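You operate a simulated robot arm through the tools that you are given. There is no shell and no other tool. Be economical: measure what you need, move in short steps, check, and stop when the job is done.

You are at the controls of a simulated robot arm. One attempt, no reset.

Task
Shut and lock both valves of tank 33.
Fine: both outlets are capped; leave the caps on.

It is judged by the outcome, as a careful person would: the job done as asked, and still so three seconds after it is handed in. It fails if anything else is knocked over, pushed out of place, dropped, spilled or broken. Lids that push on must go on centred and level and be pressed home; caps that screw on are set level and turned clockwise until they are tight.

Robot
A 6-joint arm with a two-finger parallel gripper, fixed in place. Base frame: the origin is at the foot of the arm, x ahead of it, y to its left, z up. Units: mm, degrees, N and s.
With the tool pointing down near the work surface it reaches from about 220 to 620 mm from the base axis. Its first joint turns from -66.0 to 66.0 degrees. Payload 2.7 kg.
The tool frame sits at the grasp point between the pads (the TCP): z along the fingers, y along the line on which they close. The tips reach 23 mm beyond it. Largest opening 94 mm; finger width 38, thickness 10; the body of the gripper, 54 by 96 mm, starts 39 mm behind the TCP.
Orientation is that of the tool frame in the base frame, as a unit quaternion [x, y, z, w]. With the fingers straight down and closing along the base's y, the tool's x points along the base's -x, its y along +y and its z along -z.

Tools
- The arm moves only by the tool step_arm. Its argument "plan" is a list of rows, each a list of 7 numbers: the turn, a rotation vector about the base's x, y, z in units of 120 degrees (1.0 is 120 degrees), then the shift along the base's x, y, z in units of 150 mm (1.0 is 150 mm), then the closure, from 0 (fully open) to 1 (shut). In form: [[ax, ay, az, dx, dy, dz, gripper], ...]. A call has 1 to 12 rows; each row is the pose to reach, as a shift and turn from the pose commanded when the call began. A call with a number of a shift or a turn outside -1 to 1 is refused whole. Rows are played at 5 a second. More than 50 mm and 8.6 degrees between two rows, or a gripper value outside its range, and nothing of the call is played. Where a pose cannot be reached the arm comes as near as it can. A force on the tool above 40 N (or 10 N above the force at the start of the call, whichever is more), or a blocked arm, ends the call early, and 0.2 s more pass. The fingers move at their own pace (about 45 mm/s each) and stop on an object; they squeeze with about 36 N. The grip force told is the motor's: it shows also when the fingers shut on nothing. Time passes only in rows, and 0.2 s behind the last, so rows that repeat a pose let the fingers close. It gives the time, the measured TCP pose, the force on the tool (base axes), the opening and the grip force at its end, in the units of the frame above (readings bear some noise).
- Cameras (640 x 400 px; columns grow to the right, rows downward): "scene" is fixed at [70.7, -416.1, 1411]; the picture's right is [0.89, -0.46, 0.00], its down [-0.18, -0.36, -0.92] and it looks along [0.42, 0.81, -0.40] (base axes); focal length 308 px, centre (320, 200). "wrist" rides on the gripper at [86, 16, -74] in the tool frame; the picture's right is [-0.18, 0.98, 0.00], its down [-0.58, -0.11, -0.81] and it looks along [-0.79, -0.15, 0.59] (tool axes); focal length 243 px, centre (320, 200). There is no depth. A picture from a camera that has moved, and an enlarged one, comes with that camera's place and axes in the base frame and with its lens. The place of the scene camera against the robot may be out by one fixed shift of up to 18 mm in any direction.
- get_image(camera): a new picture of that camera. It takes no simulated time.
- enlarge(camera, box): a new picture of the part [left, top, right, bottom] of that camera's present view, enlarged. It takes no simulated time.
- finish_job(): hands the job in; it is judged then, once.

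Go step by step. Nothing tells you positions but the pictures and the camera data: compare them with the known pose of the tool, close in by small moves and look again before you grip or let go. The budget is 120 turns and 64 pictures, counting those below and the enlarged ones. Unless the task says otherwise, let go and move clear before handing in, and close with one line.

The tools are called after ">>>" by a JSON object that holds its "fn" and its "kwargs". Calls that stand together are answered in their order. step_arm: Moves the arm, as the interface text tells. Its arguments: {"type":"object","properties":{"plan":{"type":"array","items":{"type":"array","items":{"type":"number"}}}},"required":["plan"]} The other tools are called the same way: get_image (camera) takes a picture; enlarge (camera, box) takes an enlarged picture of a part of a camera's view; finish_job () hands the job in.

At the start:

```text
clock: 0.0
ee_pos: [305.6, 187.2, 1225.5]
tcp_rot: [0.001, 1.0, 0.0, 0.0]
ft_force: [0.0, -0.1, 0.8]
grip_width: 94.1
grasp_force: 0.1
```

scene: 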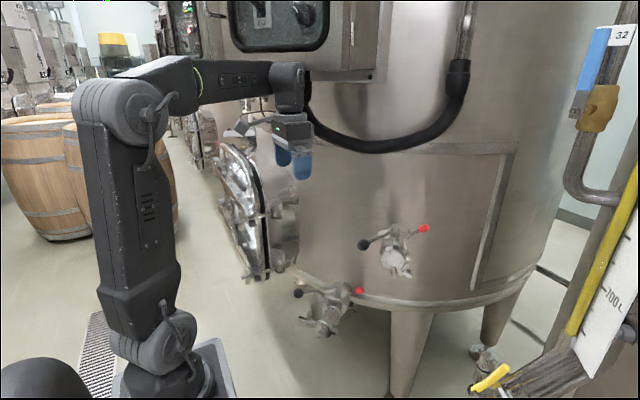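
wrist: 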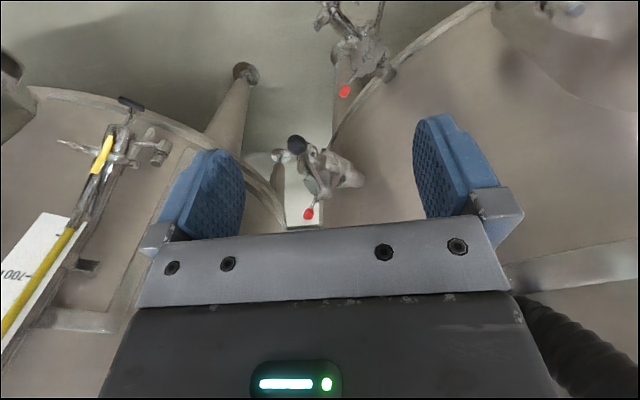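

I see a large tank with two valves, each with black and red ends, and a neighbouring tank labelled 32 with a yellow-handled valve. I'll enlarge the views to understand the valves.

>>> {"fn": "enlarge", "kwargs": {"camera": "scene", "box": [340, 200, 460, 290]}}

>>> {"fn": "enlarge", "kwargs": {"camera": "scene", "box": [270, 260, 390, 350]}}

>>> {"fn": "enlarge", "kwargs": {"camera": "wrist", "box": [240, 0, 420, 240]}}

>>> {"fn": "enlarge", "kwargs": {"camera": "scene", "box": [180, 0, 380, 120]}}

```text
4.44 times, centred on (400, 245) of scene
camera zoom: at [70.7, -416.1, 1411.0], right [0.89, -0.46, 0.0], down [-0.18, -0.36, -0.92], along [0.42, 0.81, -0.4], focal length 1370 px, centre (-36, 0)
```

zoom: 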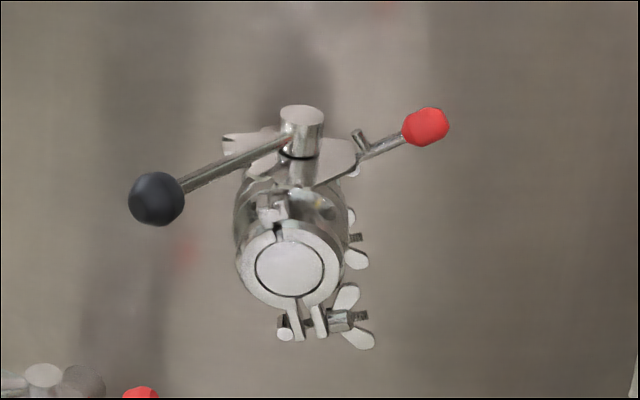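

```text
4.44 times, centred on (330, 305) of scene
camera zoom: at [70.7, -416.1, 1411.0], right [0.89, -0.46, 0.0], down [-0.18, -0.36, -0.92], along [0.42, 0.81, -0.4], focal length 1370 px, centre (276, -267)
```

zoom: 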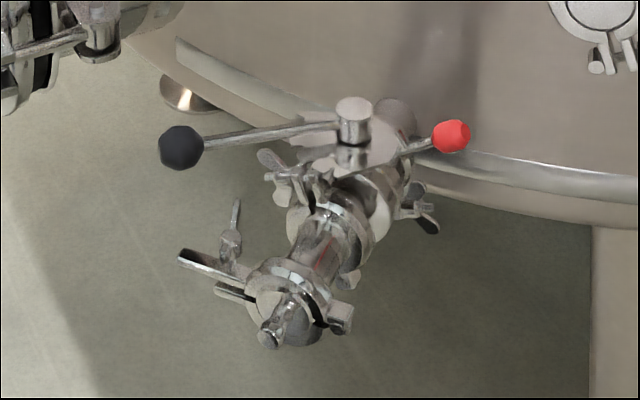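

```text
1.67 times, centred on (330, 120) of wrist
camera zoom: at [219.3, 202.0, 1299.9], right [0.18, 0.98, 0.0], down [0.58, -0.11, 0.81], along [0.79, -0.15, -0.59], focal length 404 px, centre (303, 333)
```

zoom: 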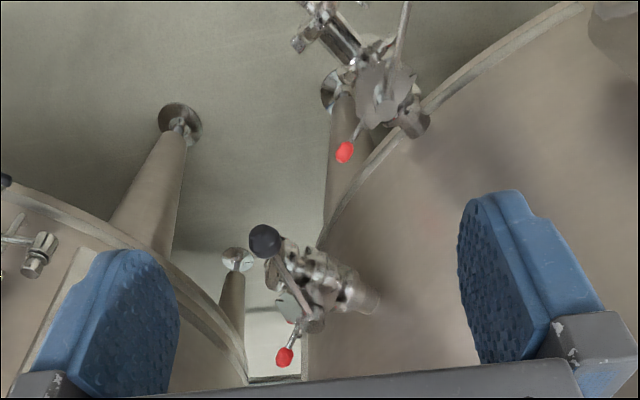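

```text
3.20 times, centred on (280, 60) of scene
camera zoom: at [70.7, -416.1, 1411.0], right [0.89, -0.46, 0.0], down [-0.18, -0.36, -0.92], along [0.42, 0.81, -0.4], focal length 986 px, centre (448, 648)
```

zoom: 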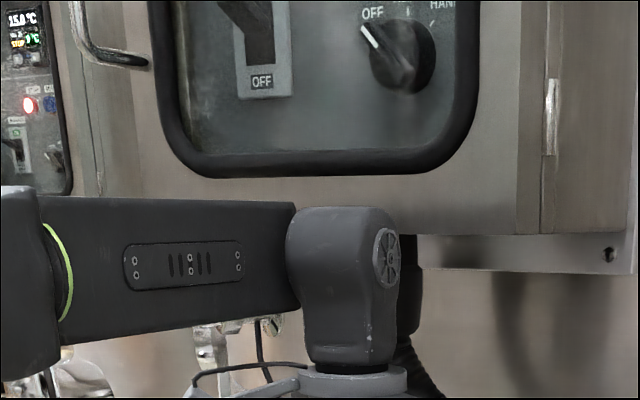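

The central tank has no number visible yet, but its neighbour is 32. I place the upper stem near (595,143,1010) and its black knob near (469,116,1000). I'll move the wrist camera closer to read the valve geometry.

>>> {"fn": "step_arm", "kwargs": {"plan": [[0, 0, 0, 0.16, -0.1, -0.12, 0], [0, 0, 0, 0.32, -0.2, -0.25, 0], [0, 0, 0, 0.48, -0.3, -0.37, 0], [0, 0, 0, 0.63, -0.38, -0.5, 0]]}}

>>> {"fn": "get_image", "kwargs": {"camera": "wrist"}}

>>> {"fn": "enlarge", "kwargs": {"camera": "wrist", "box": [220, 60, 460, 240]}}

>>> {"fn": "get_image", "kwargs": {"camera": "scene"}}

```text
clock: 1.0
ee_pos: [401.0, 129.5, 1148.3]
tcp_rot: [0.0, 1.0, 0.0, 0.0]
ft_force: [0.5, -0.8, -0.2]
grip_width: 94.2
grasp_force: 0.1
```

```text
57 pictures are left
camera wrist: at [314.2, 145.1, 1224.3], right [0.18, 0.98, 0.0], down [0.58, -0.11, 0.81], along [0.79, -0.15, -0.59], focal length 243 px, centre (320, 200)
```

wrist: 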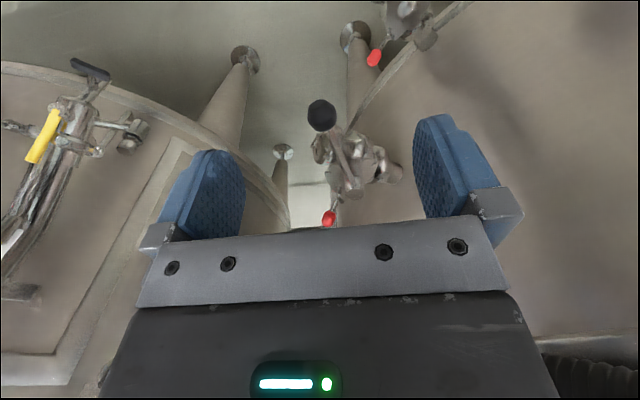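

```text
2.22 times, centred on (340, 150) of wrist
camera zoom: at [314.2, 145.1, 1224.3], right [0.18, 0.98, 0.0], down [0.58, -0.11, 0.81], along [0.79, -0.15, -0.59], focal length 539 px, centre (276, 311)
```

zoom: 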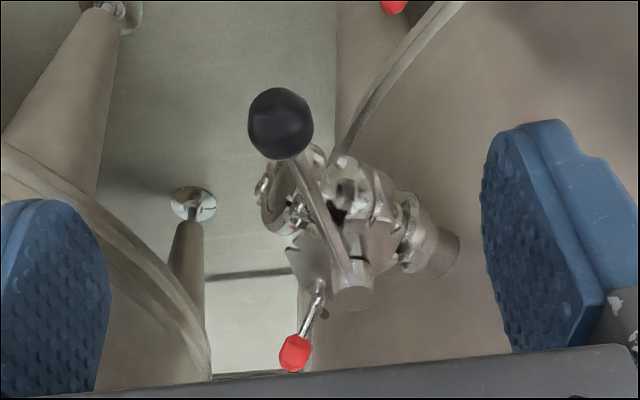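

```text
55 pictures are left
```

scene: 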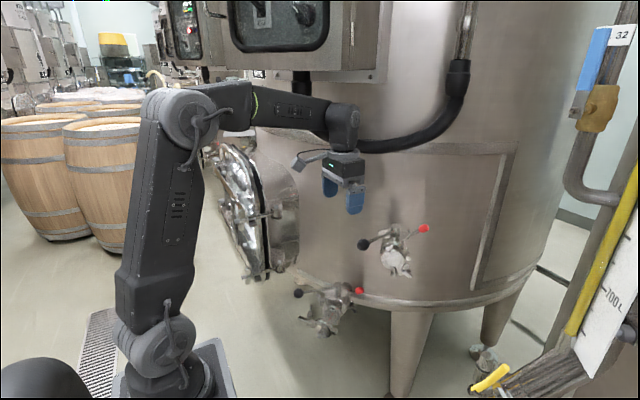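

The handle appears to sit at roughly 45° to the pipe, with the red lever about square to it. I need a closer look at the notch plate.

>>> {"fn": "step_arm", "kwargs": {"plan": [[0, 0, 0, 0.2, 0.08, -0.16, 0], [0, 0, 0, 0.4, 0.15, -0.32, 0], [0, 0, 0, 0.6, 0.22, -0.49, 0]]}}

>>> {"fn": "enlarge", "kwargs": {"camera": "wrist", "box": [220, 80, 420, 240]}}

>>> {"fn": "enlarge", "kwargs": {"camera": "scene", "box": [365, 215, 435, 260]}}

>>> {"fn": "enlarge", "kwargs": {"camera": "scene", "box": [295, 270, 365, 315]}}

```text
clock: 1.8
ee_pos: [490.9, 161.3, 1076.4]
tcp_rot: [0.0, 1.0, 0.0, 0.001]
ft_force: [-0.9, 1.0, 0.1]
grip_width: 94.1
grasp_force: 0.0
```

```text
2.50 times, centred on (320, 160) of wrist
camera zoom: at [404.5, 176.8, 1151.7], right [0.18, 0.98, 0.0], down [0.58, -0.11, 0.81], along [0.79, -0.15, -0.59], focal length 606 px, centre (320, 300)
```

zoom: 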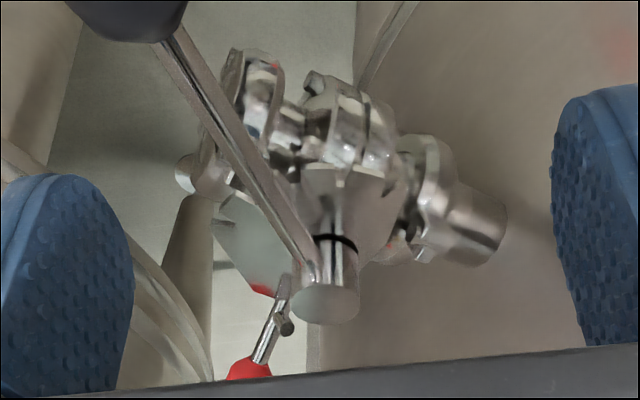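

```text
8.89 times, centred on (400, 238) of scene
camera zoom: at [69.8, -416.5, 1410.9], right [0.89, -0.46, 0.0], down [-0.18, -0.36, -0.92], along [0.42, 0.81, -0.4], focal length 2740 px, centre (-391, -133)
```

zoom: 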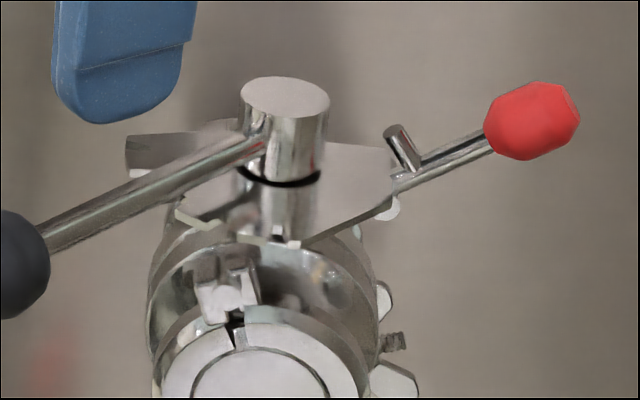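

```text
8.89 times, centred on (330, 292) of scene
camera zoom: at [69.8, -416.5, 1410.9], right [0.89, -0.46, 0.0], down [-0.18, -0.36, -0.92], along [0.42, 0.81, -0.4], focal length 2740 px, centre (231, -622)
```

zoom: 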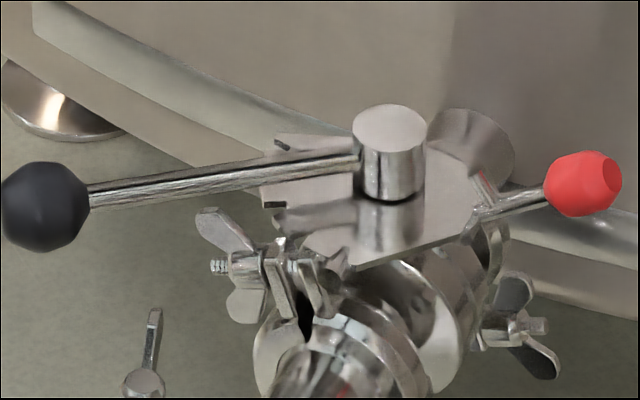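

The upper handle hub is lifted off its plate, while the lower one sits close to it. Next I'll view the lower valve from above, keeping well clear.

>>> {"fn": "step_arm", "kwargs": {"plan": [[0, 0, 0, -0.28, 0.0, 0, 0], [0, 0, 0, -0.56, 0.0, -0.1, 0], [0, 0, 0, -0.84, 0.1, -0.2, 0], [0, 0, 0, -1, 0.2, -0.4, 0]]}}

>>> {"fn": "step_arm", "kwargs": {"plan": [[0, 0, 0, -0.05, 0.05, -0.25, 0], [0, 0, 0, -0.1, 0.1, -0.5, 0], [0, 0, 0, -0.16, 0.15, -0.73, 0]]}}

>>> {"fn": "get_image", "kwargs": {"camera": "wrist"}}

>>> {"fn": "enlarge", "kwargs": {"camera": "wrist", "box": [260, 60, 500, 240]}}

```text
clock: 2.8
ee_pos: [342.9, 192.4, 1017.0]
tcp_rot: [0.0, 1.0, 0.0, 0.0]
ft_force: [0.5, 0.3, -0.2]
grip_width: 94.2
grasp_force: 0.1
```

```text
clock: 3.6
ee_pos: [317.3, 214.7, 904.9]
tcp_rot: [0.0, 1.0, 0.001, 0.0]
ft_force: [-0.2, -0.1, 0.8]
grip_width: 93.7
grasp_force: 0.1
```

```text
51 pictures are left
camera wrist: at [231.9, 229.1, 980.7], right [0.18, 0.98, 0.0], down [0.58, -0.11, 0.81], along [0.79, -0.15, -0.59], focal length 243 px, centre (320, 200)
```

wrist: 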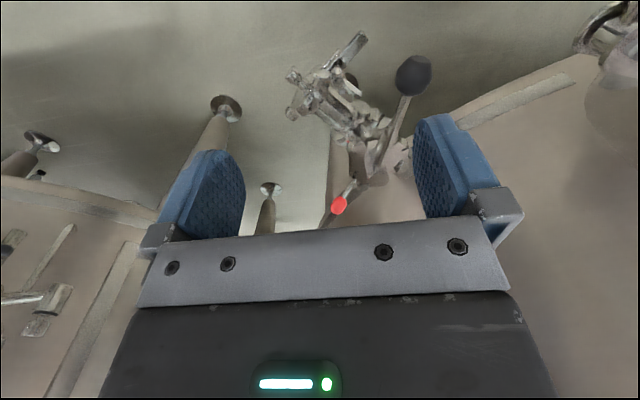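

```text
2.22 times, centred on (380, 150) of wrist
camera zoom: at [231.9, 229.1, 980.7], right [0.18, 0.98, 0.0], down [0.58, -0.11, 0.81], along [0.79, -0.15, -0.59], focal length 539 px, centre (187, 311)
```

zoom: 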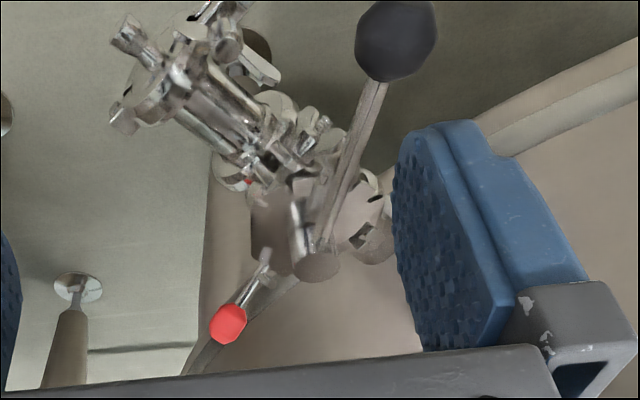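

Lower hub is at about (485,260,768), its black knob at (367,297,749) and red knob at (530,201,768). I'll zoom in further on the plate notches.

>>> {"fn": "enlarge", "kwargs": {"camera": "wrist", "box": [340, 120, 420, 170]}}

>>> {"fn": "enlarge", "kwargs": {"camera": "scene", "box": [320, 275, 352, 295]}}

>>> {"fn": "enlarge", "kwargs": {"camera": "scene", "box": [376, 220, 416, 245]}}

```text
8.00 times, centred on (380, 145) of wrist
camera zoom: at [231.9, 229.1, 980.7], right [0.18, 0.98, 0.0], down [0.58, -0.11, 0.81], along [0.79, -0.15, -0.59], focal length 1941 px, centre (-160, 640)
```

zoom: 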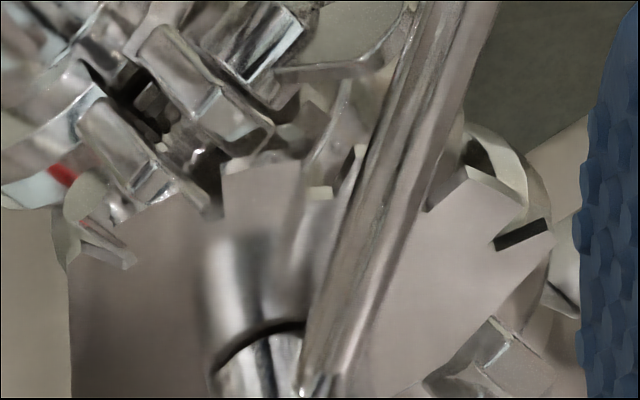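

```text
16.00 times, centred on (336, 285) of scene
camera zoom: at [70.7, -416.1, 1411.0], right [0.89, -0.46, 0.0], down [-0.18, -0.36, -0.92], along [0.42, 0.81, -0.4], focal length 4931 px, centre (64, -1160)
```

zoom: 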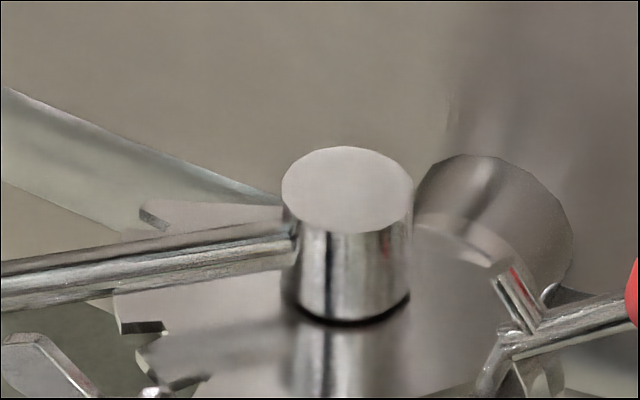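

```text
16.00 times, centred on (396, 232) of scene
camera zoom: at [70.7, -416.1, 1411.0], right [0.89, -0.46, 0.0], down [-0.18, -0.36, -0.92], along [0.42, 0.81, -0.4], focal length 4931 px, centre (-896, -320)
```

zoom: 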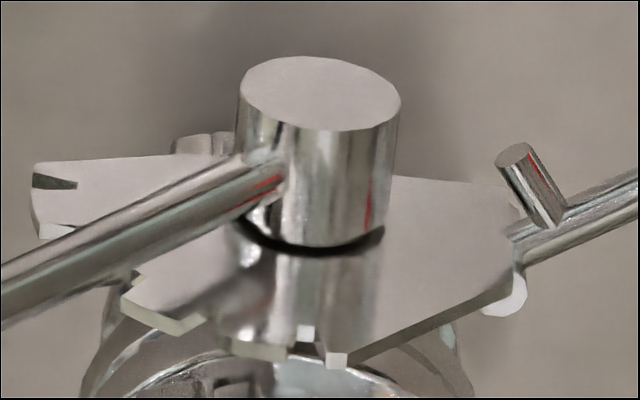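

The plate has notches: one in line with the pipe, intermediate ones, and one about square to the pipe at far left, which would be shut. I need to see what the red lever does, so I'll turn the wrist and look at the upper valve from the -y side.

>>> {"fn": "step_arm", "kwargs": {"plan": [[0, 0, 0.068, 0.04, -0.06, 0.09, 0], [0, 0, 0.136, 0.08, -0.12, 0.18, 0], [0, 0, 0.204, 0.12, -0.18, 0.27, 0], [0, 0, 0.272, 0.16, -0.24, 0.36, 0], [0, 0, 0.34, 0.2, -0.3, 0.45, 0], [0, 0, 0.408, 0.24, -0.4, 0.54, 0], [0, 0, 0.476, 0.28, -0.5, 0.63, 0], [0, 0, 0.544, 0.32, -0.6, 0.72, 0], [0, 0, 0.612, 0.36, -0.7, 0.81, 0], [0, 0, 0.68, 0.4, -0.8, 0.9, 0], [0, 0, 0.75, 0.44, -0.9, 0.98, 0]]}}

>>> {"fn": "step_arm", "kwargs": {"plan": [[0, 0, 0, 0.25, -0.1, 0.08, 0], [0, 0, 0, 0.5, -0.2, 0.1, 0], [0, 0, 0, 0.75, -0.3, 0.1, 0], [0, 0, 0, 1, -0.3, 0.1, 0]]}}

>>> {"fn": "get_image", "kwargs": {"camera": "wrist"}}

```text
clock: 6.0
ee_pos: [384.1, 81.3, 1054.8]
tcp_rot: [0.708, -0.707, 0.0, 0.001]
ft_force: [0.2, 0.4, -0.2]
grip_width: 94.1
grasp_force: 0.1
```

```text
clock: 7.0
ee_pos: [531.2, 38.5, 1067.2]
tcp_rot: [0.708, -0.707, 0.0, 0.0]
ft_force: [0.4, -0.2, 0.7]
grip_width: 94.0
grasp_force: 0.0
```

```text
46 pictures are left
camera wrist: at [515.6, -50.5, 1142.6], right [-0.98, 0.18, 0.0], down [0.11, 0.58, 0.81], along [0.15, 0.79, -0.59], focal length 243 px, centre (320, 200)
```

wrist: 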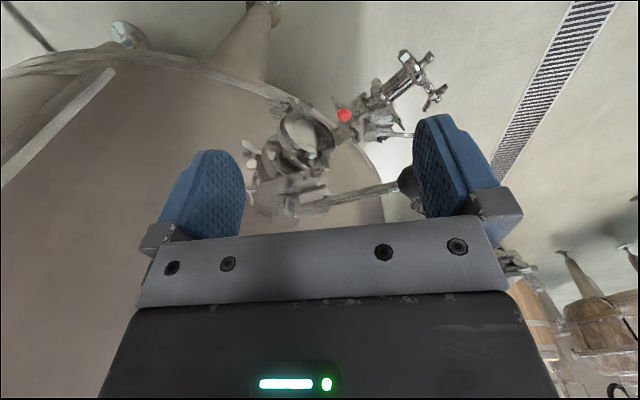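

>>> {"fn": "step_arm", "kwargs": {"plan": [[0, 0, 0, 0.25, -0.05, 0.02, 0], [0, 0, 0, 0.5, -0.1, 0.04, 0]]}}

>>> {"fn": "enlarge", "kwargs": {"camera": "wrist", "box": [240, 80, 400, 200]}}

```text
clock: 7.6
ee_pos: [607.6, 23.0, 1073.6]
tcp_rot: [-0.707, 0.707, 0.001, -0.001]
ft_force: [0.7, -0.7, -0.3]
grip_width: 93.8
grasp_force: 0.1
```

```text
3.33 times, centred on (320, 140) of wrist
camera zoom: at [591.2, -65.0, 1147.7], right [-0.98, 0.18, 0.0], down [0.11, 0.58, 0.81], along [0.15, 0.79, -0.59], focal length 809 px, centre (320, 400)
```

zoom: 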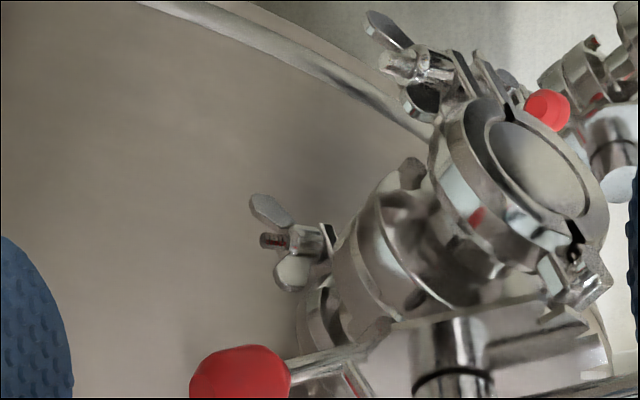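

>>> {"fn": "enlarge", "kwargs": {"camera": "wrist", "box": [260, 150, 380, 240]}}

```text
4.44 times, centred on (320, 195) of wrist
camera zoom: at [591.2, -65.0, 1147.7], right [-0.98, 0.18, 0.0], down [0.11, 0.58, 0.81], along [0.15, 0.79, -0.59], focal length 1078 px, centre (320, 222)
```

zoom: 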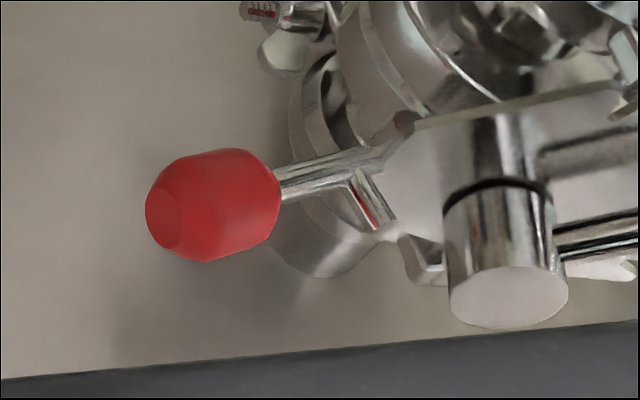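

The red lever is attached at the plate corner, away from the handle. I'll first shut the upper valve: close the fingers, come down on the near (-y) side of the black lever, and push it clockwise toward the square notch.

>>> {"fn": "step_arm", "kwargs": {"plan": [[0, 0, 0, -0.22, 0.08, 0, 1], [0, 0, 0, -0.44, 0.16, 0, 1], [0, 0, 0, -0.64, 0.24, 0, 1], [0, 0, 0, -0.64, 0.24, -0.15, 1], [0, 0, 0, -0.64, 0.24, -0.3, 1], [0, 0, 0, -0.64, 0.24, -0.43, 1]]}}

>>> {"fn": "get_image", "kwargs": {"camera": "wrist"}}

>>> {"fn": "enlarge", "kwargs": {"camera": "scene", "box": [340, 170, 460, 290]}}

```text
clock: 9.0
ee_pos: [510.9, 57.6, 1009.8]
tcp_rot: [-0.707, 0.708, 0.001, 0.0]
ft_force: [-0.2, -0.9, 0.0]
grip_width: 0.0
grasp_force: 33.4
```

```text
43 pictures are left
camera wrist: at [494.9, -30.0, 1084.9], right [-0.98, 0.18, 0.0], down [0.11, 0.58, 0.81], along [0.15, 0.79, -0.59], focal length 243 px, centre (320, 200)
```

wrist: 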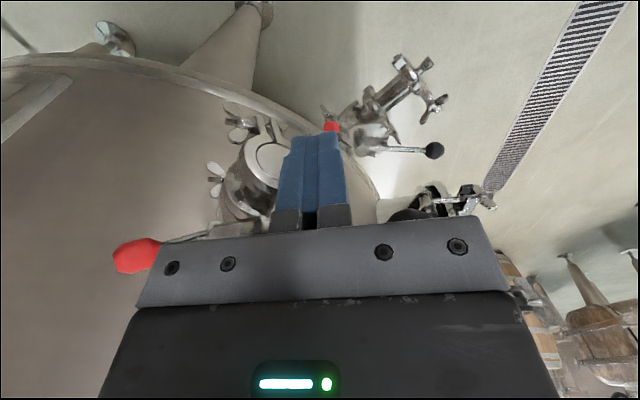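

```text
3.33 times, centred on (400, 230) of scene
camera zoom: at [70.7, -416.0, 1411.0], right [0.89, -0.46, 0.0], down [-0.18, -0.36, -0.92], along [0.42, 0.81, -0.4], focal length 1027 px, centre (53, 100)
```

zoom: 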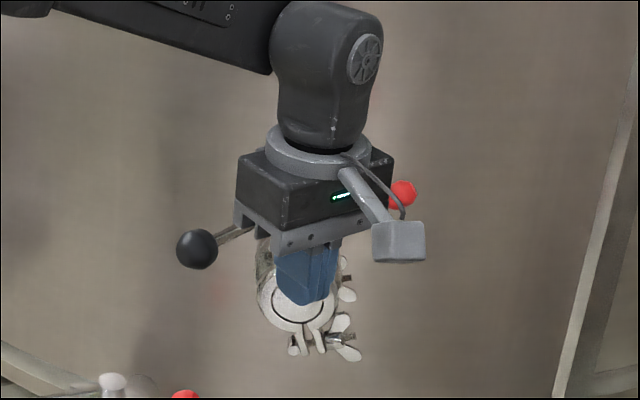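

Fingers are in front of the lever. I'll now push +y slowly, watching the force.

>>> {"fn": "step_arm", "kwargs": {"plan": [[0, 0, 0, 0, 0.1, -0.02, 1], [0, 0, 0, 0, 0.2, -0.02, 1], [0, 0, 0, 0, 0.3, -0.02, 1], [0, 0, 0, 0, 0.38, -0.02, 1], [0, 0, 0, 0, 0.44, -0.02, 1], [0, 0, 0, 0, 0.5, -0.02, 1]]}}

>>> {"fn": "enlarge", "kwargs": {"camera": "scene", "box": [340, 200, 460, 290]}}

```text
clock: 10.4
ee_pos: [511.2, 131.7, 1008.2]
tcp_rot: [-0.707, 0.707, 0.001, 0.0]
ft_force: [-2.4, -8.2, -4.0]
grip_width: 0.2
grasp_force: 36.3
```

```text
4.44 times, centred on (400, 245) of scene
camera zoom: at [70.7, -416.3, 1411.0], right [0.89, -0.46, 0.0], down [-0.18, -0.36, -0.92], along [0.42, 0.81, -0.4], focal length 1370 px, centre (-36, 0)
```

zoom: 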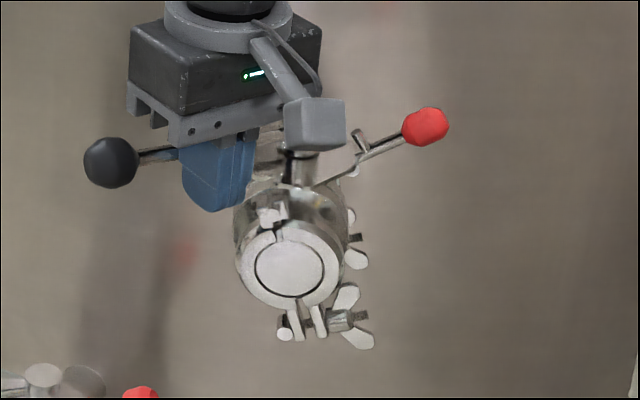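

The lever turns smoothly with about 9 N, and the red lever stays put. I'll continue in small steps until I feel the stop.

>>> {"fn": "step_arm", "kwargs": {"plan": [[0, 0, 0, 0, 0.06, 0, 1], [0, 0, 0, 0, 0.12, 0, 1], [0, 0, 0, 0, 0.18, 0, 1], [0, 0, 0, 0, 0.23, 0, 1]]}}

>>> {"fn": "enlarge", "kwargs": {"camera": "scene", "box": [340, 200, 460, 290]}}

```text
clock: 11.4
ee_pos: [511.2, 167.6, 1008.3]
tcp_rot: [-0.707, 0.707, 0.001, 0.001]
ft_force: [0.2, -4.1, -0.6]
grip_width: 0.0
grasp_force: 36.0
```

```text
4.44 times, centred on (400, 245) of scene
camera zoom: at [70.7, -416.2, 1411.0], right [0.89, -0.46, 0.0], down [-0.18, -0.36, -0.92], along [0.42, 0.81, -0.4], focal length 1370 px, centre (-36, 0)
```

zoom: 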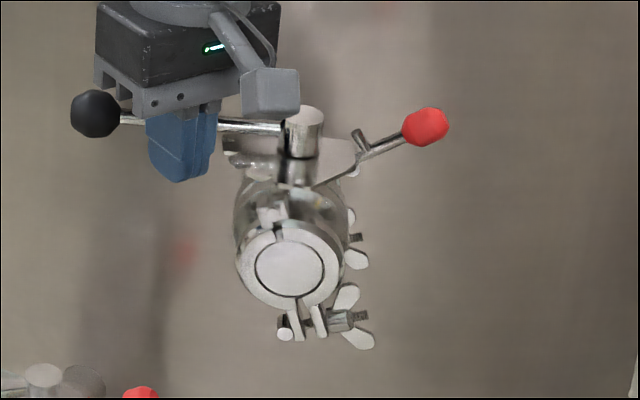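

>>> {"fn": "step_arm", "kwargs": {"plan": [[0, 0, 0, 0, 0.02, 0, 1], [0, 0, 0, 0, 0.04, 0, 1], [0, 0, 0, 0, 0.06, 0, 1]]}}

>>> {"fn": "enlarge", "kwargs": {"camera": "scene", "box": [360, 200, 440, 250]}}

```text
clock: 12.2
ee_pos: [511.1, 173.9, 1007.0]
tcp_rot: [-0.707, 0.708, -0.001, -0.002]
ft_force: [-3.6, -18.7, 2.3]
grip_width: 0.0
grasp_force: 35.4
```

```text
8.00 times, centred on (400, 225) of scene
camera zoom: at [70.5, -416.6, 1410.8], right [0.89, -0.46, 0.0], down [-0.18, -0.36, -0.92], along [0.42, 0.81, -0.4], focal length 2466 px, centre (-320, 0)
```

zoom: 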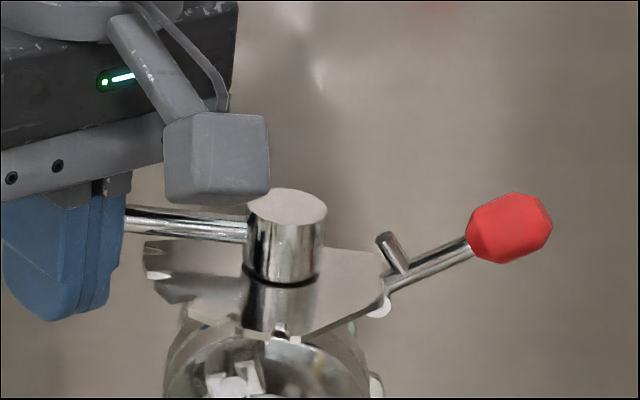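

The push force rose to about 19 N, so the upper lever is at its stop. I'll back off and look at the plate and red lever again.

>>> {"fn": "step_arm", "kwargs": {"plan": [[0, 0, 0, 0, -0.2, 0, 1], [0, 0, 0, 0, -0.5, 0, 1], [0, 0, 0, 0, -0.8, 0, 1], [0, 0, 0, 0, -0.9, 0.3, 1], [0, 0, 0, 0.1, -0.9, 0.6, 1], [0, 0, 0, 0.4, -0.8, 0.85, 1], [0, 0, 0, 0.6, -0.7, 0.9, 1]]}}

>>> {"fn": "get_image", "kwargs": {"camera": "wrist"}}

>>> {"fn": "enlarge", "kwargs": {"camera": "scene", "box": [345, 205, 435, 260]}}

```text
refused: row 6 steps farther than a row can; nothing moved
```

```text
38 pictures are left
camera wrist: at [495.1, 85.4, 1082.9], right [-0.98, 0.19, 0.0], down [0.11, 0.58, 0.8], along [0.15, 0.79, -0.59], focal length 243 px, centre (320, 200)
```

wrist: 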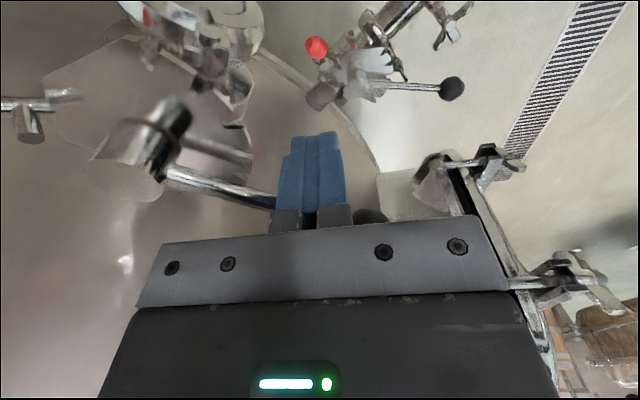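

```text
7.11 times, centred on (390, 232) of scene
camera zoom: at [70.5, -416.6, 1410.8], right [0.89, -0.46, 0.0], down [-0.18, -0.36, -0.92], along [0.42, 0.81, -0.4], focal length 2192 px, centre (-178, -31)
```

zoom: 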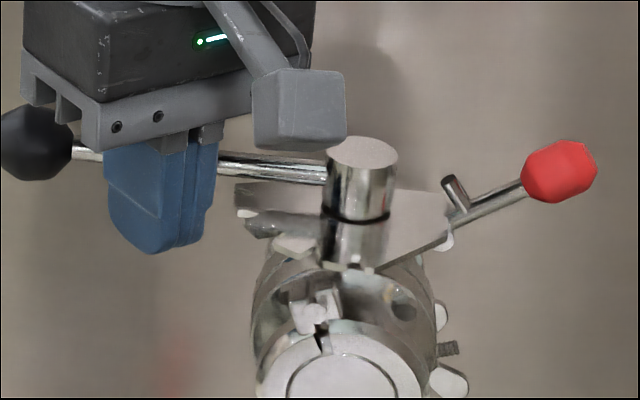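

>>> {"fn": "enlarge", "kwargs": {"camera": "wrist", "box": [0, 40, 240, 220]}}

>>> {"fn": "step_arm", "kwargs": {"plan": [[0, 0, 0, 0, -0.2, 0, 1], [0, 0, 0, 0, -0.5, 0, 1], [0, 0, 0, 0, -0.8, 0, 1], [0, 0, 0, 0, -0.85, 0.3, 1], [0, 0, 0, 0.2, -0.85, 0.5, 1], [0, 0, 0, 0.4, -0.8, 0.65, 1], [0, 0, 0, 0.65, -0.7, 0.7, 1]]}}

>>> {"fn": "get_image", "kwargs": {"camera": "wrist"}}

```text
2.22 times, centred on (120, 130) of wrist
camera zoom: at [495.1, 85.4, 1082.9], right [-0.98, 0.19, 0.0], down [0.11, 0.58, 0.8], along [0.15, 0.79, -0.59], focal length 539 px, centre (764, 356)
```

zoom: 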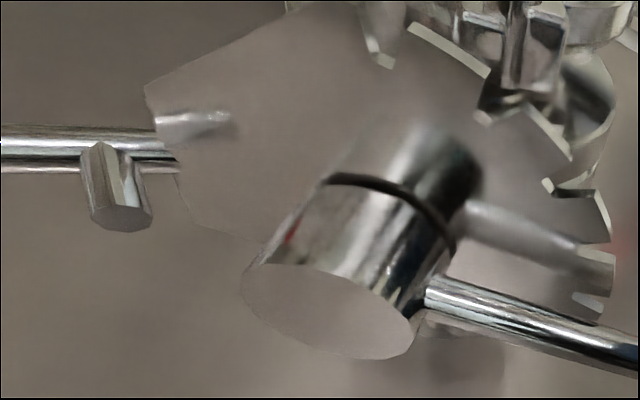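

```text
clock: 13.8
ee_pos: [597.3, 67.0, 1109.8]
tcp_rot: [0.707, -0.707, -0.001, 0.0]
ft_force: [0.4, -0.7, 0.1]
grip_width: 0.0
grasp_force: 36.0
out of reach, approached as far as the arm can: row 7
```

```text
35 pictures are left
camera wrist: at [581.0, -20.9, 1185.1], right [-0.98, 0.18, 0.0], down [0.11, 0.58, 0.81], along [0.15, 0.79, -0.59], focal length 243 px, centre (320, 200)
```

wrist: 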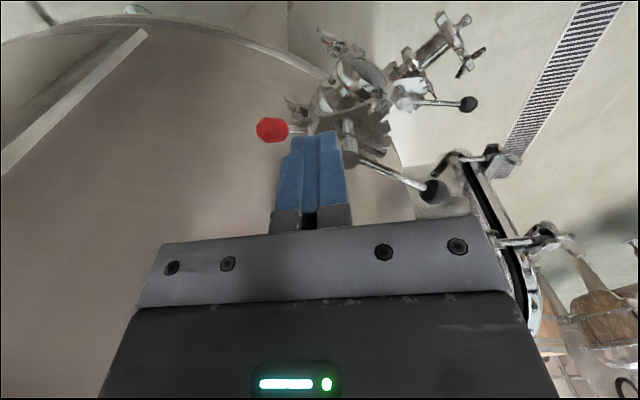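

The upper lever lines up with the square notch, opposite the red rod. The red rod has an upright stub and meets the plate edge at a lug. I'll tilt the wrist to see it horizontally from the front.

>>> {"fn": "step_arm", "kwargs": {"plan": [[0, 0, 0, -0.06, -0.15, 0, 1], [0.06, 0, 0, -0.12, -0.32, -0.1, 1], [0.12, 0, 0, -0.12, -0.32, -0.3, 1], [0.18, 0, 0, -0.12, -0.32, -0.5, 1], [0.24, 0, 0, -0.12, -0.32, -0.65, 1], [0.3, 0, 0, -0.12, -0.32, -0.8, 1]]}}

>>> {"fn": "get_image", "kwargs": {"camera": "wrist"}}

```text
clock: 15.2
ee_pos: [578.9, 21.3, 987.6]
tcp_rot: [-0.672, 0.673, 0.219, 0.219]
ft_force: [0.1, 0.4, 0.1]
grip_width: 0.0
grasp_force: 36.5
```

```text
34 pictures are left
camera wrist: at [563.3, -94.7, 997.1], right [-0.98, 0.15, 0.11], down [0.11, -0.01, 0.99], along [0.15, 0.99, -0.01], focal length 243 px, centre (320, 200)
```

wrist: 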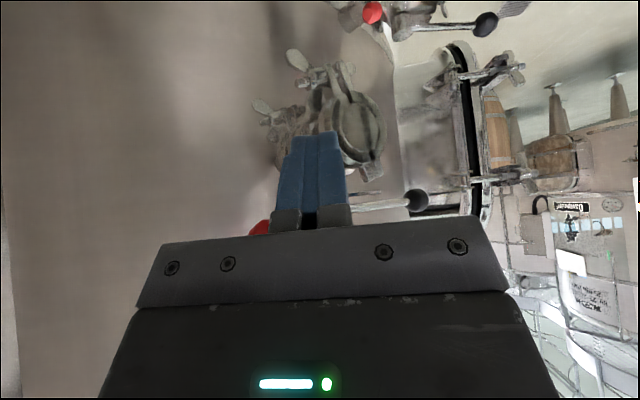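

>>> {"fn": "step_arm", "kwargs": {"plan": [[0, 0, 0, -0.06, 0, 0.2, 1], [0, 0, 0, -0.12, 0, 0.42, 1]]}}

>>> {"fn": "enlarge", "kwargs": {"camera": "wrist", "box": [200, 80, 360, 200]}}

```text
clock: 15.8
ee_pos: [561.7, 19.9, 1051.3]
tcp_rot: [0.672, -0.672, -0.219, -0.219]
ft_force: [-0.5, 0.2, -0.5]
grip_width: 0.1
grasp_force: 35.7
```

```text
3.33 times, centred on (280, 140) of wrist
camera zoom: at [545.4, -95.3, 1061.5], right [-0.98, 0.15, 0.11], down [0.11, 0.0, 0.99], along [0.15, 0.99, -0.01], focal length 809 px, centre (453, 400)
```

zoom: 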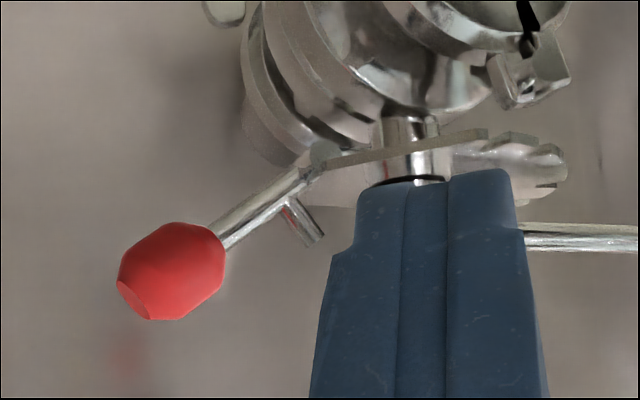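

Seen level, the red lever is hinged at the plate edge and stands about 37° up, with a peg facing the hub. Swinging it up to vertical drives the peg into the hub opposite the shut handle, so that is the lock. I'll orient the closed fingers across its swing plane, outside the red knob.

>>> {"fn": "step_arm", "kwargs": {"plan": [[0.067, 0, 0, 0, 0, 0, 1], [0.134, 0, 0, 0, 0, 0, 1], [0.2, 0, 0, 0, 0, 0, 1]]}}

>>> {"fn": "step_arm", "kwargs": {"plan": [[0, 0, -0.062, 0.08, 0, 0.01, 1], [0, 0, -0.124, 0.16, 0, 0.02, 1], [0, 0, -0.186, 0.24, 0.02, 0.03, 1], [0, 0, -0.248, 0.32, 0.03, 0.04, 1], [0, 0, -0.311, 0.41, 0.04, 0.04, 1]]}}

>>> {"fn": "get_image", "kwargs": {"camera": "wrist"}}

>>> {"fn": "enlarge", "kwargs": {"camera": "scene", "box": [340, 190, 460, 280]}}

```text
clock: 16.6
ee_pos: [561.5, 19.9, 1052.1]
tcp_rot: [-0.612, 0.612, 0.353, 0.354]
ft_force: [0.4, 0.0, -0.5]
grip_width: 0.0
grasp_force: 36.1
```

```text
clock: 17.8
ee_pos: [623.1, 26.2, 1057.4]
tcp_rot: [-0.383, 0.776, 0.221, 0.449]
ft_force: [0.2, 0.3, 0.2]
grip_width: 0.2
grasp_force: 35.5
```

```text
32 pictures are left
camera wrist: at [545.2, -51.1, 1019.6], right [-0.72, 0.67, 0.16], down [-0.16, -0.39, 0.91], along [0.67, 0.63, 0.39], focal length 243 px, centre (320, 200)
```

wrist: 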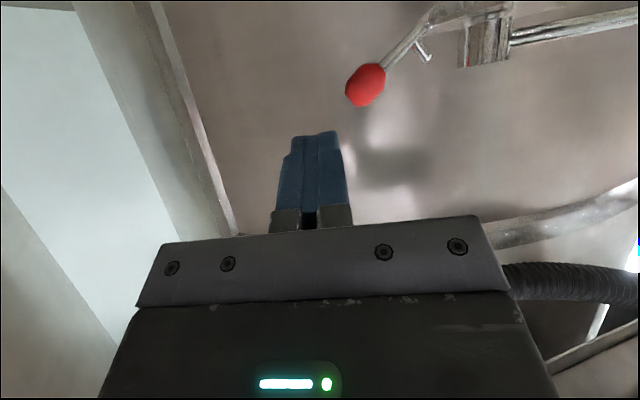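

```text
4.44 times, centred on (400, 235) of scene
camera zoom: at [70.7, -416.1, 1411.0], right [0.89, -0.46, 0.0], down [-0.18, -0.36, -0.92], along [0.42, 0.81, -0.4], focal length 1370 px, centre (-36, 44)
```

zoom: 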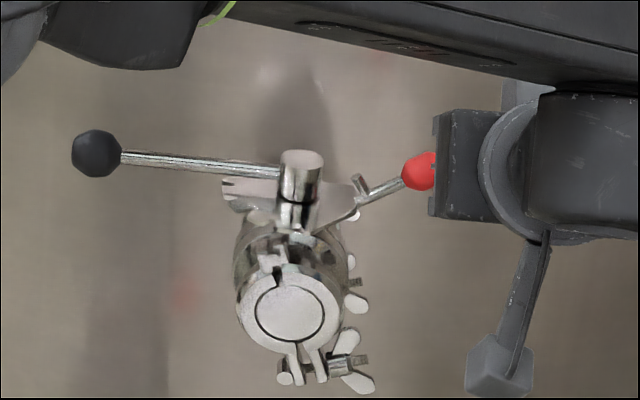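

The ball at (642,97,1018) is confirmed, and the fingers sit outboard of it. I'll slide in along the finger axis.

>>> {"fn": "step_arm", "kwargs": {"plan": [[0, 0, 0, 0.08, 0.107, -0.078, 1], [0, 0, 0, 0.165, 0.213, -0.155, 1], [0, 0, 0, 0.247, 0.32, -0.233, 1]]}}

>>> {"fn": "get_image", "kwargs": {"camera": "wrist"}}

```text
clock: 18.6
ee_pos: [661.0, 75.7, 1022.1]
tcp_rot: [-0.384, 0.776, 0.222, 0.448]
ft_force: [0.2, -0.3, -0.4]
grip_width: 0.0
grasp_force: 36.4
```

```text
30 pictures are left
camera wrist: at [581.8, -1.9, 984.8], right [-0.73, 0.67, 0.16], down [-0.16, -0.39, 0.91], along [0.67, 0.63, 0.39], focal length 243 px, centre (320, 200)
```

wrist: 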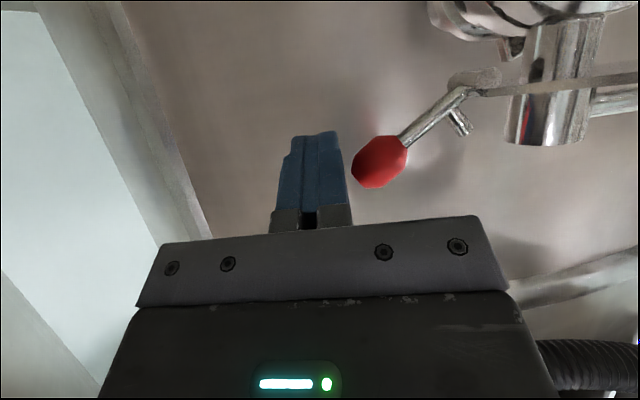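

The view is clear, with the hinge, peg and hub all visible. I'll push the knob inward and up along its arc.

>>> {"fn": "step_arm", "kwargs": {"plan": [[0, 0, 0, -0.042, 0.032, 0, 1], [0, 0, 0, -0.09, 0.069, 0.04, 1], [0, 0, 0, -0.122, 0.093, 0.07, 1], [0, 0, 0, -0.153, 0.117, 0.09, 1]]}}

>>> {"fn": "get_image", "kwargs": {"camera": "wrist"}}

```text
clock: 19.6
ee_pos: [637.4, 91.0, 1035.3]
tcp_rot: [-0.384, 0.776, 0.222, 0.448]
ft_force: [-0.6, -9.4, 8.4]
grip_width: 0.0
grasp_force: 35.9
```

```text
29 pictures are left
camera wrist: at [559.1, 14.1, 998.5], right [-0.73, 0.67, 0.16], down [-0.16, -0.39, 0.91], along [0.67, 0.63, 0.39], focal length 243 px, centre (320, 200)
```

wrist: 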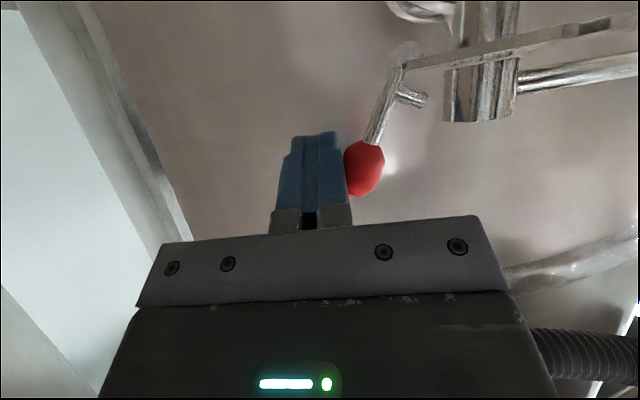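

The lever follows. I'll continue in small steps until the peg seats.

>>> {"fn": "step_arm", "kwargs": {"plan": [[0, 0, 0, -0.027, 0.02, 0.01, 1], [0, 0, 0, -0.053, 0.04, 0.02, 1], [0, 0, 0, -0.08, 0.061, 0.027, 1], [0, 0, 0, -0.106, 0.081, 0.03, 1]]}}

>>> {"fn": "get_image", "kwargs": {"camera": "wrist"}}

```text
clock: 20.6
ee_pos: [620.3, 103.9, 1040.1]
tcp_rot: [-0.384, 0.776, 0.222, 0.448]
ft_force: [-0.1, 0.0, -0.8]
grip_width: 0.1
grasp_force: 35.5
```

```text
28 pictures are left
camera wrist: at [542.7, 27.0, 1003.1], right [-0.73, 0.67, 0.16], down [-0.16, -0.39, 0.91], along [0.67, 0.63, 0.39], focal length 243 px, centre (320, 200)
```

wrist: 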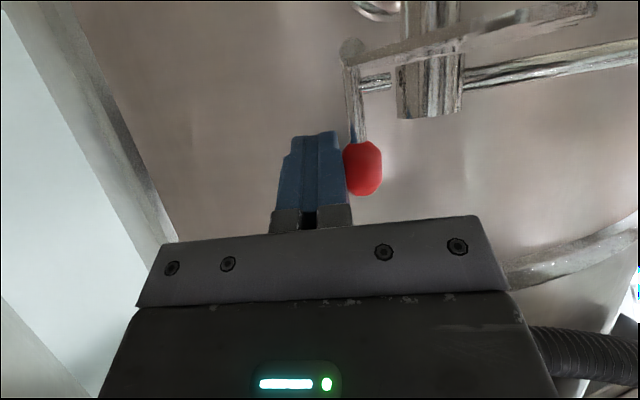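

The peg is level with the handle and meeting the hub. I'll press on gently to confirm it is home.

>>> {"fn": "step_arm", "kwargs": {"plan": [[0, 0, 0, -0.011, 0.008, 0, 1], [0, 0, 0, -0.022, 0.016, 0, 1], [0, 0, 0, -0.032, 0.024, 0, 1]]}}

>>> {"fn": "enlarge", "kwargs": {"camera": "wrist", "box": [300, 0, 460, 200]}}

```text
clock: 21.4
ee_pos: [619.0, 104.7, 1040.4]
tcp_rot: [-0.382, 0.777, 0.219, 0.45]
ft_force: [21.6, -5.5, -2.6]
grip_width: 0.0
grasp_force: 36.1
```

```text
2.00 times, centred on (380, 100) of wrist
camera zoom: at [540.1, 28.4, 1003.0], right [-0.72, 0.67, 0.16], down [-0.17, -0.39, 0.91], along [0.67, 0.63, 0.39], focal length 485 px, centre (200, 400)
```

zoom: 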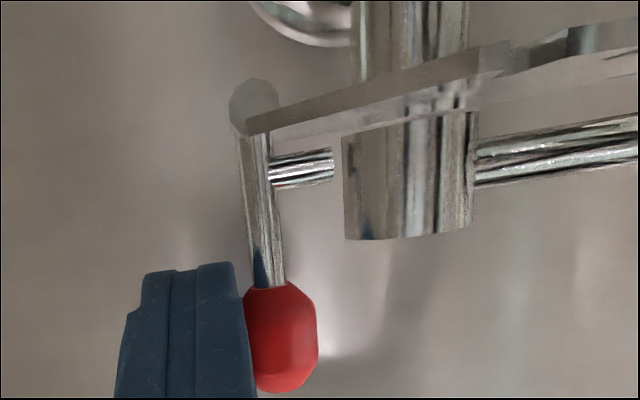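

The lever has hit its upright stop at about 22 N. I'll back straight out and check that it stays.

>>> {"fn": "step_arm", "kwargs": {"plan": [[0, 0, 0, 0.08, -0.06, 0, 1], [0, 0, 0, 0.16, -0.12, 0, 1], [0, 0, 0, 0.08, -0.23, 0.08, 1], [0, 0, 0, -0.03, -0.37, 0.18, 1], [0, 0, 0, -0.14, -0.51, 0.28, 1]]}}

>>> {"fn": "enlarge", "kwargs": {"camera": "scene", "box": [345, 195, 435, 260]}}

```text
clock: 22.6
ee_pos: [595.8, 29.7, 1083.1]
tcp_rot: [-0.384, 0.776, 0.222, 0.448]
ft_force: [-0.5, 0.1, 0.7]
grip_width: 0.2
grasp_force: 36.0
```

```text
6.15 times, centred on (390, 228) of scene
camera zoom: at [70.7, -416.0, 1411.0], right [0.89, -0.46, 0.0], down [-0.18, -0.36, -0.92], along [0.42, 0.81, -0.4], focal length 1897 px, centre (-111, 31)
```

zoom: 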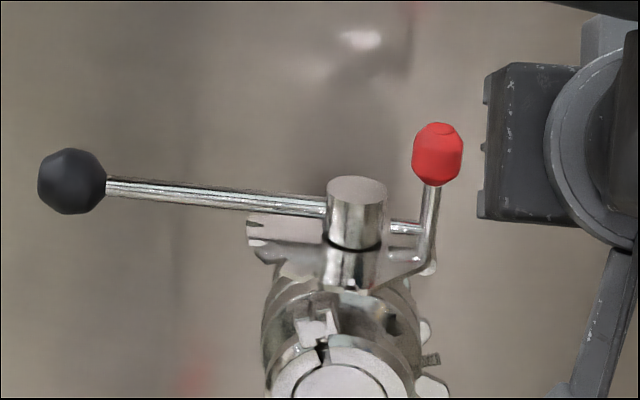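

The upper valve is shut with its red lever upright and staying there. Next is the lower valve: corrected hub (475,259,778), black knob (355,291,766), red knob (521,202,779). I'll return the tool to vertical and go there.

>>> {"fn": "step_arm", "kwargs": {"plan": [[0, 0, 0.062, -0.13, -0.05, 0, 1], [0, 0, 0.124, -0.26, -0.08, 0, 1], [0, 0, 0.186, -0.4, -0.1, 0, 1], [0, 0, 0.248, -0.55, -0.1, 0, 1], [0, 0, 0.311, -0.7, -0.1, 0, 1]]}}

>>> {"fn": "step_arm", "kwargs": {"plan": [[-0.071, 0, 0, -0.1, 0.08, 0, 1], [-0.142, 0, 0, -0.2, 0.16, -0.05, 1], [-0.213, 0, 0, -0.3, 0.25, -0.1, 1], [-0.284, 0, 0, -0.4, 0.35, -0.2, 1], [-0.355, 0, 0, -0.5, 0.5, -0.3, 1], [-0.426, 0, 0, -0.6, 0.65, -0.5, 1], [-0.5, 0, 0, -0.72, 0.8, -0.75, 1], [-0.5, 0, 0, -0.72, 0.9, -0.95, 1]]}}

>>> {"fn": "get_image", "kwargs": {"camera": "wrist"}}

>>> {"fn": "get_image", "kwargs": {"camera": "scene"}}

```text
clock: 23.8
ee_pos: [490.6, 15.0, 1082.6]
tcp_rot: [0.613, -0.612, -0.354, -0.353]
ft_force: [-0.1, -0.4, -0.2]
grip_width: 0.1
grasp_force: 35.6
```

```text
refused: row 7 steps farther than a row can; nothing moved
```

```text
25 pictures are left
camera wrist: at [474.9, -93.7, 1044.8], right [-0.98, 0.09, 0.16], down [0.11, -0.41, 0.91], along [0.15, 0.91, 0.39], focal length 243 px, centre (320, 200)
```

wrist: 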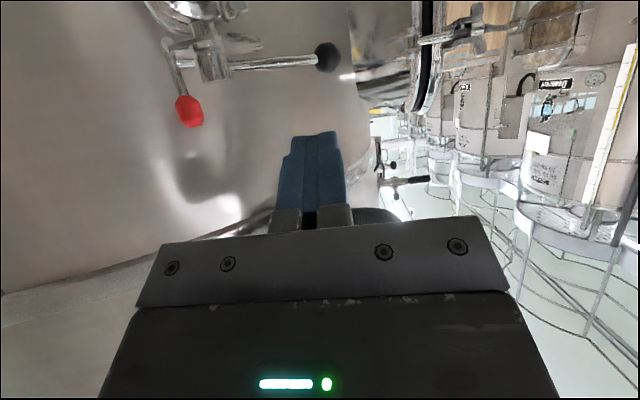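

```text
24 pictures are left
```

scene: 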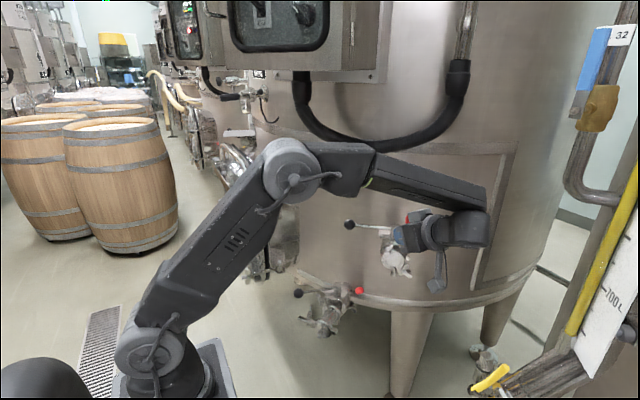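

>>> {"fn": "step_arm", "kwargs": {"plan": [[-0.071, 0, 0, -0.1, 0.08, 0, 1], [-0.142, 0, 0, -0.2, 0.16, -0.05, 1], [-0.213, 0, 0, -0.3, 0.25, -0.1, 1], [-0.284, 0, 0, -0.4, 0.35, -0.2, 1], [-0.355, 0, 0, -0.5, 0.5, -0.35, 1], [-0.426, 0, 0, -0.6, 0.65, -0.52, 1], [-0.5, 0, 0, -0.7, 0.8, -0.7, 1], [-0.5, 0, 0, -0.72, 0.9, -0.95, 1]]}}

>>> {"fn": "get_image", "kwargs": {"camera": "wrist"}}

```text
refused: row 7 steps farther than a row can; nothing moved
```

```text
23 pictures are left
camera wrist: at [474.9, -93.7, 1044.8], right [-0.98, 0.09, 0.16], down [0.11, -0.41, 0.91], along [0.15, 0.91, 0.39], focal length 243 px, centre (320, 200)
```

wrist: 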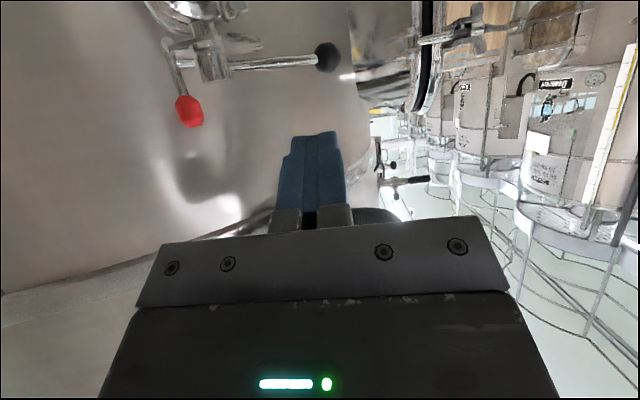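

>>> {"fn": "step_arm", "kwargs": {"plan": [[-0.07, 0, 0, -0.1, 0.08, 0, 1], [-0.14, 0, 0, -0.2, 0.16, -0.05, 1], [-0.21, 0, 0, -0.3, 0.25, -0.1, 1], [-0.28, 0, 0, -0.4, 0.35, -0.2, 1], [-0.35, 0, 0, -0.5, 0.5, -0.35, 1], [-0.42, 0, 0, -0.6, 0.65, -0.52, 1], [-0.48, 0, 0, -0.7, 0.8, -0.7, 1], [-0.5, 0, 0, -0.72, 0.9, -0.95, 1]]}}

```text
clock: 25.6
ee_pos: [382.8, 152.7, 938.2]
tcp_rot: [-0.707, 0.707, -0.001, 0.0]
ft_force: [-0.4, 0.1, 0.0]
grip_width: 0.0
grasp_force: 36.3
```

>>> {"fn": "step_arm", "kwargs": {"plan": [[0, 0, 0, 0, 0.05, -0.3, 1], [0, 0, 0, 0, 0.1, -0.6, 1]]}}

>>> {"fn": "get_image", "kwargs": {"camera": "wrist"}}

>>> {"fn": "enlarge", "kwargs": {"camera": "scene", "box": [270, 240, 390, 350]}}

```text
clock: 26.2
ee_pos: [381.3, 166.3, 849.7]
tcp_rot: [0.707, -0.707, 0.001, 0.0]
ft_force: [-0.6, 0.4, 0.3]
grip_width: 0.1
grasp_force: 35.9
```

```text
22 pictures are left
camera wrist: at [366.1, 77.8, 924.6], right [-0.98, 0.18, 0.0], down [0.11, 0.58, 0.81], along [0.15, 0.79, -0.59], focal length 243 px, centre (320, 200)
```

wrist: 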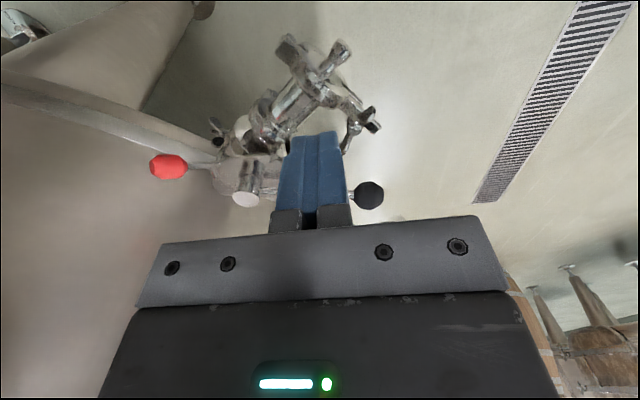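

```text
3.64 times, centred on (330, 295) of scene
camera zoom: at [70.7, -416.1, 1411.0], right [0.89, -0.46, 0.0], down [-0.18, -0.36, -0.92], along [0.42, 0.81, -0.4], focal length 1121 px, centre (284, -146)
```

zoom: 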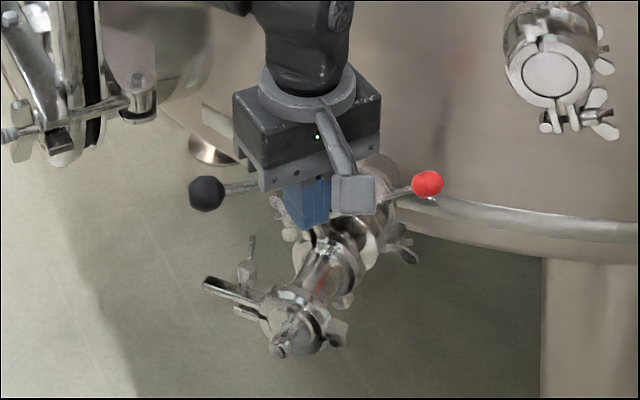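

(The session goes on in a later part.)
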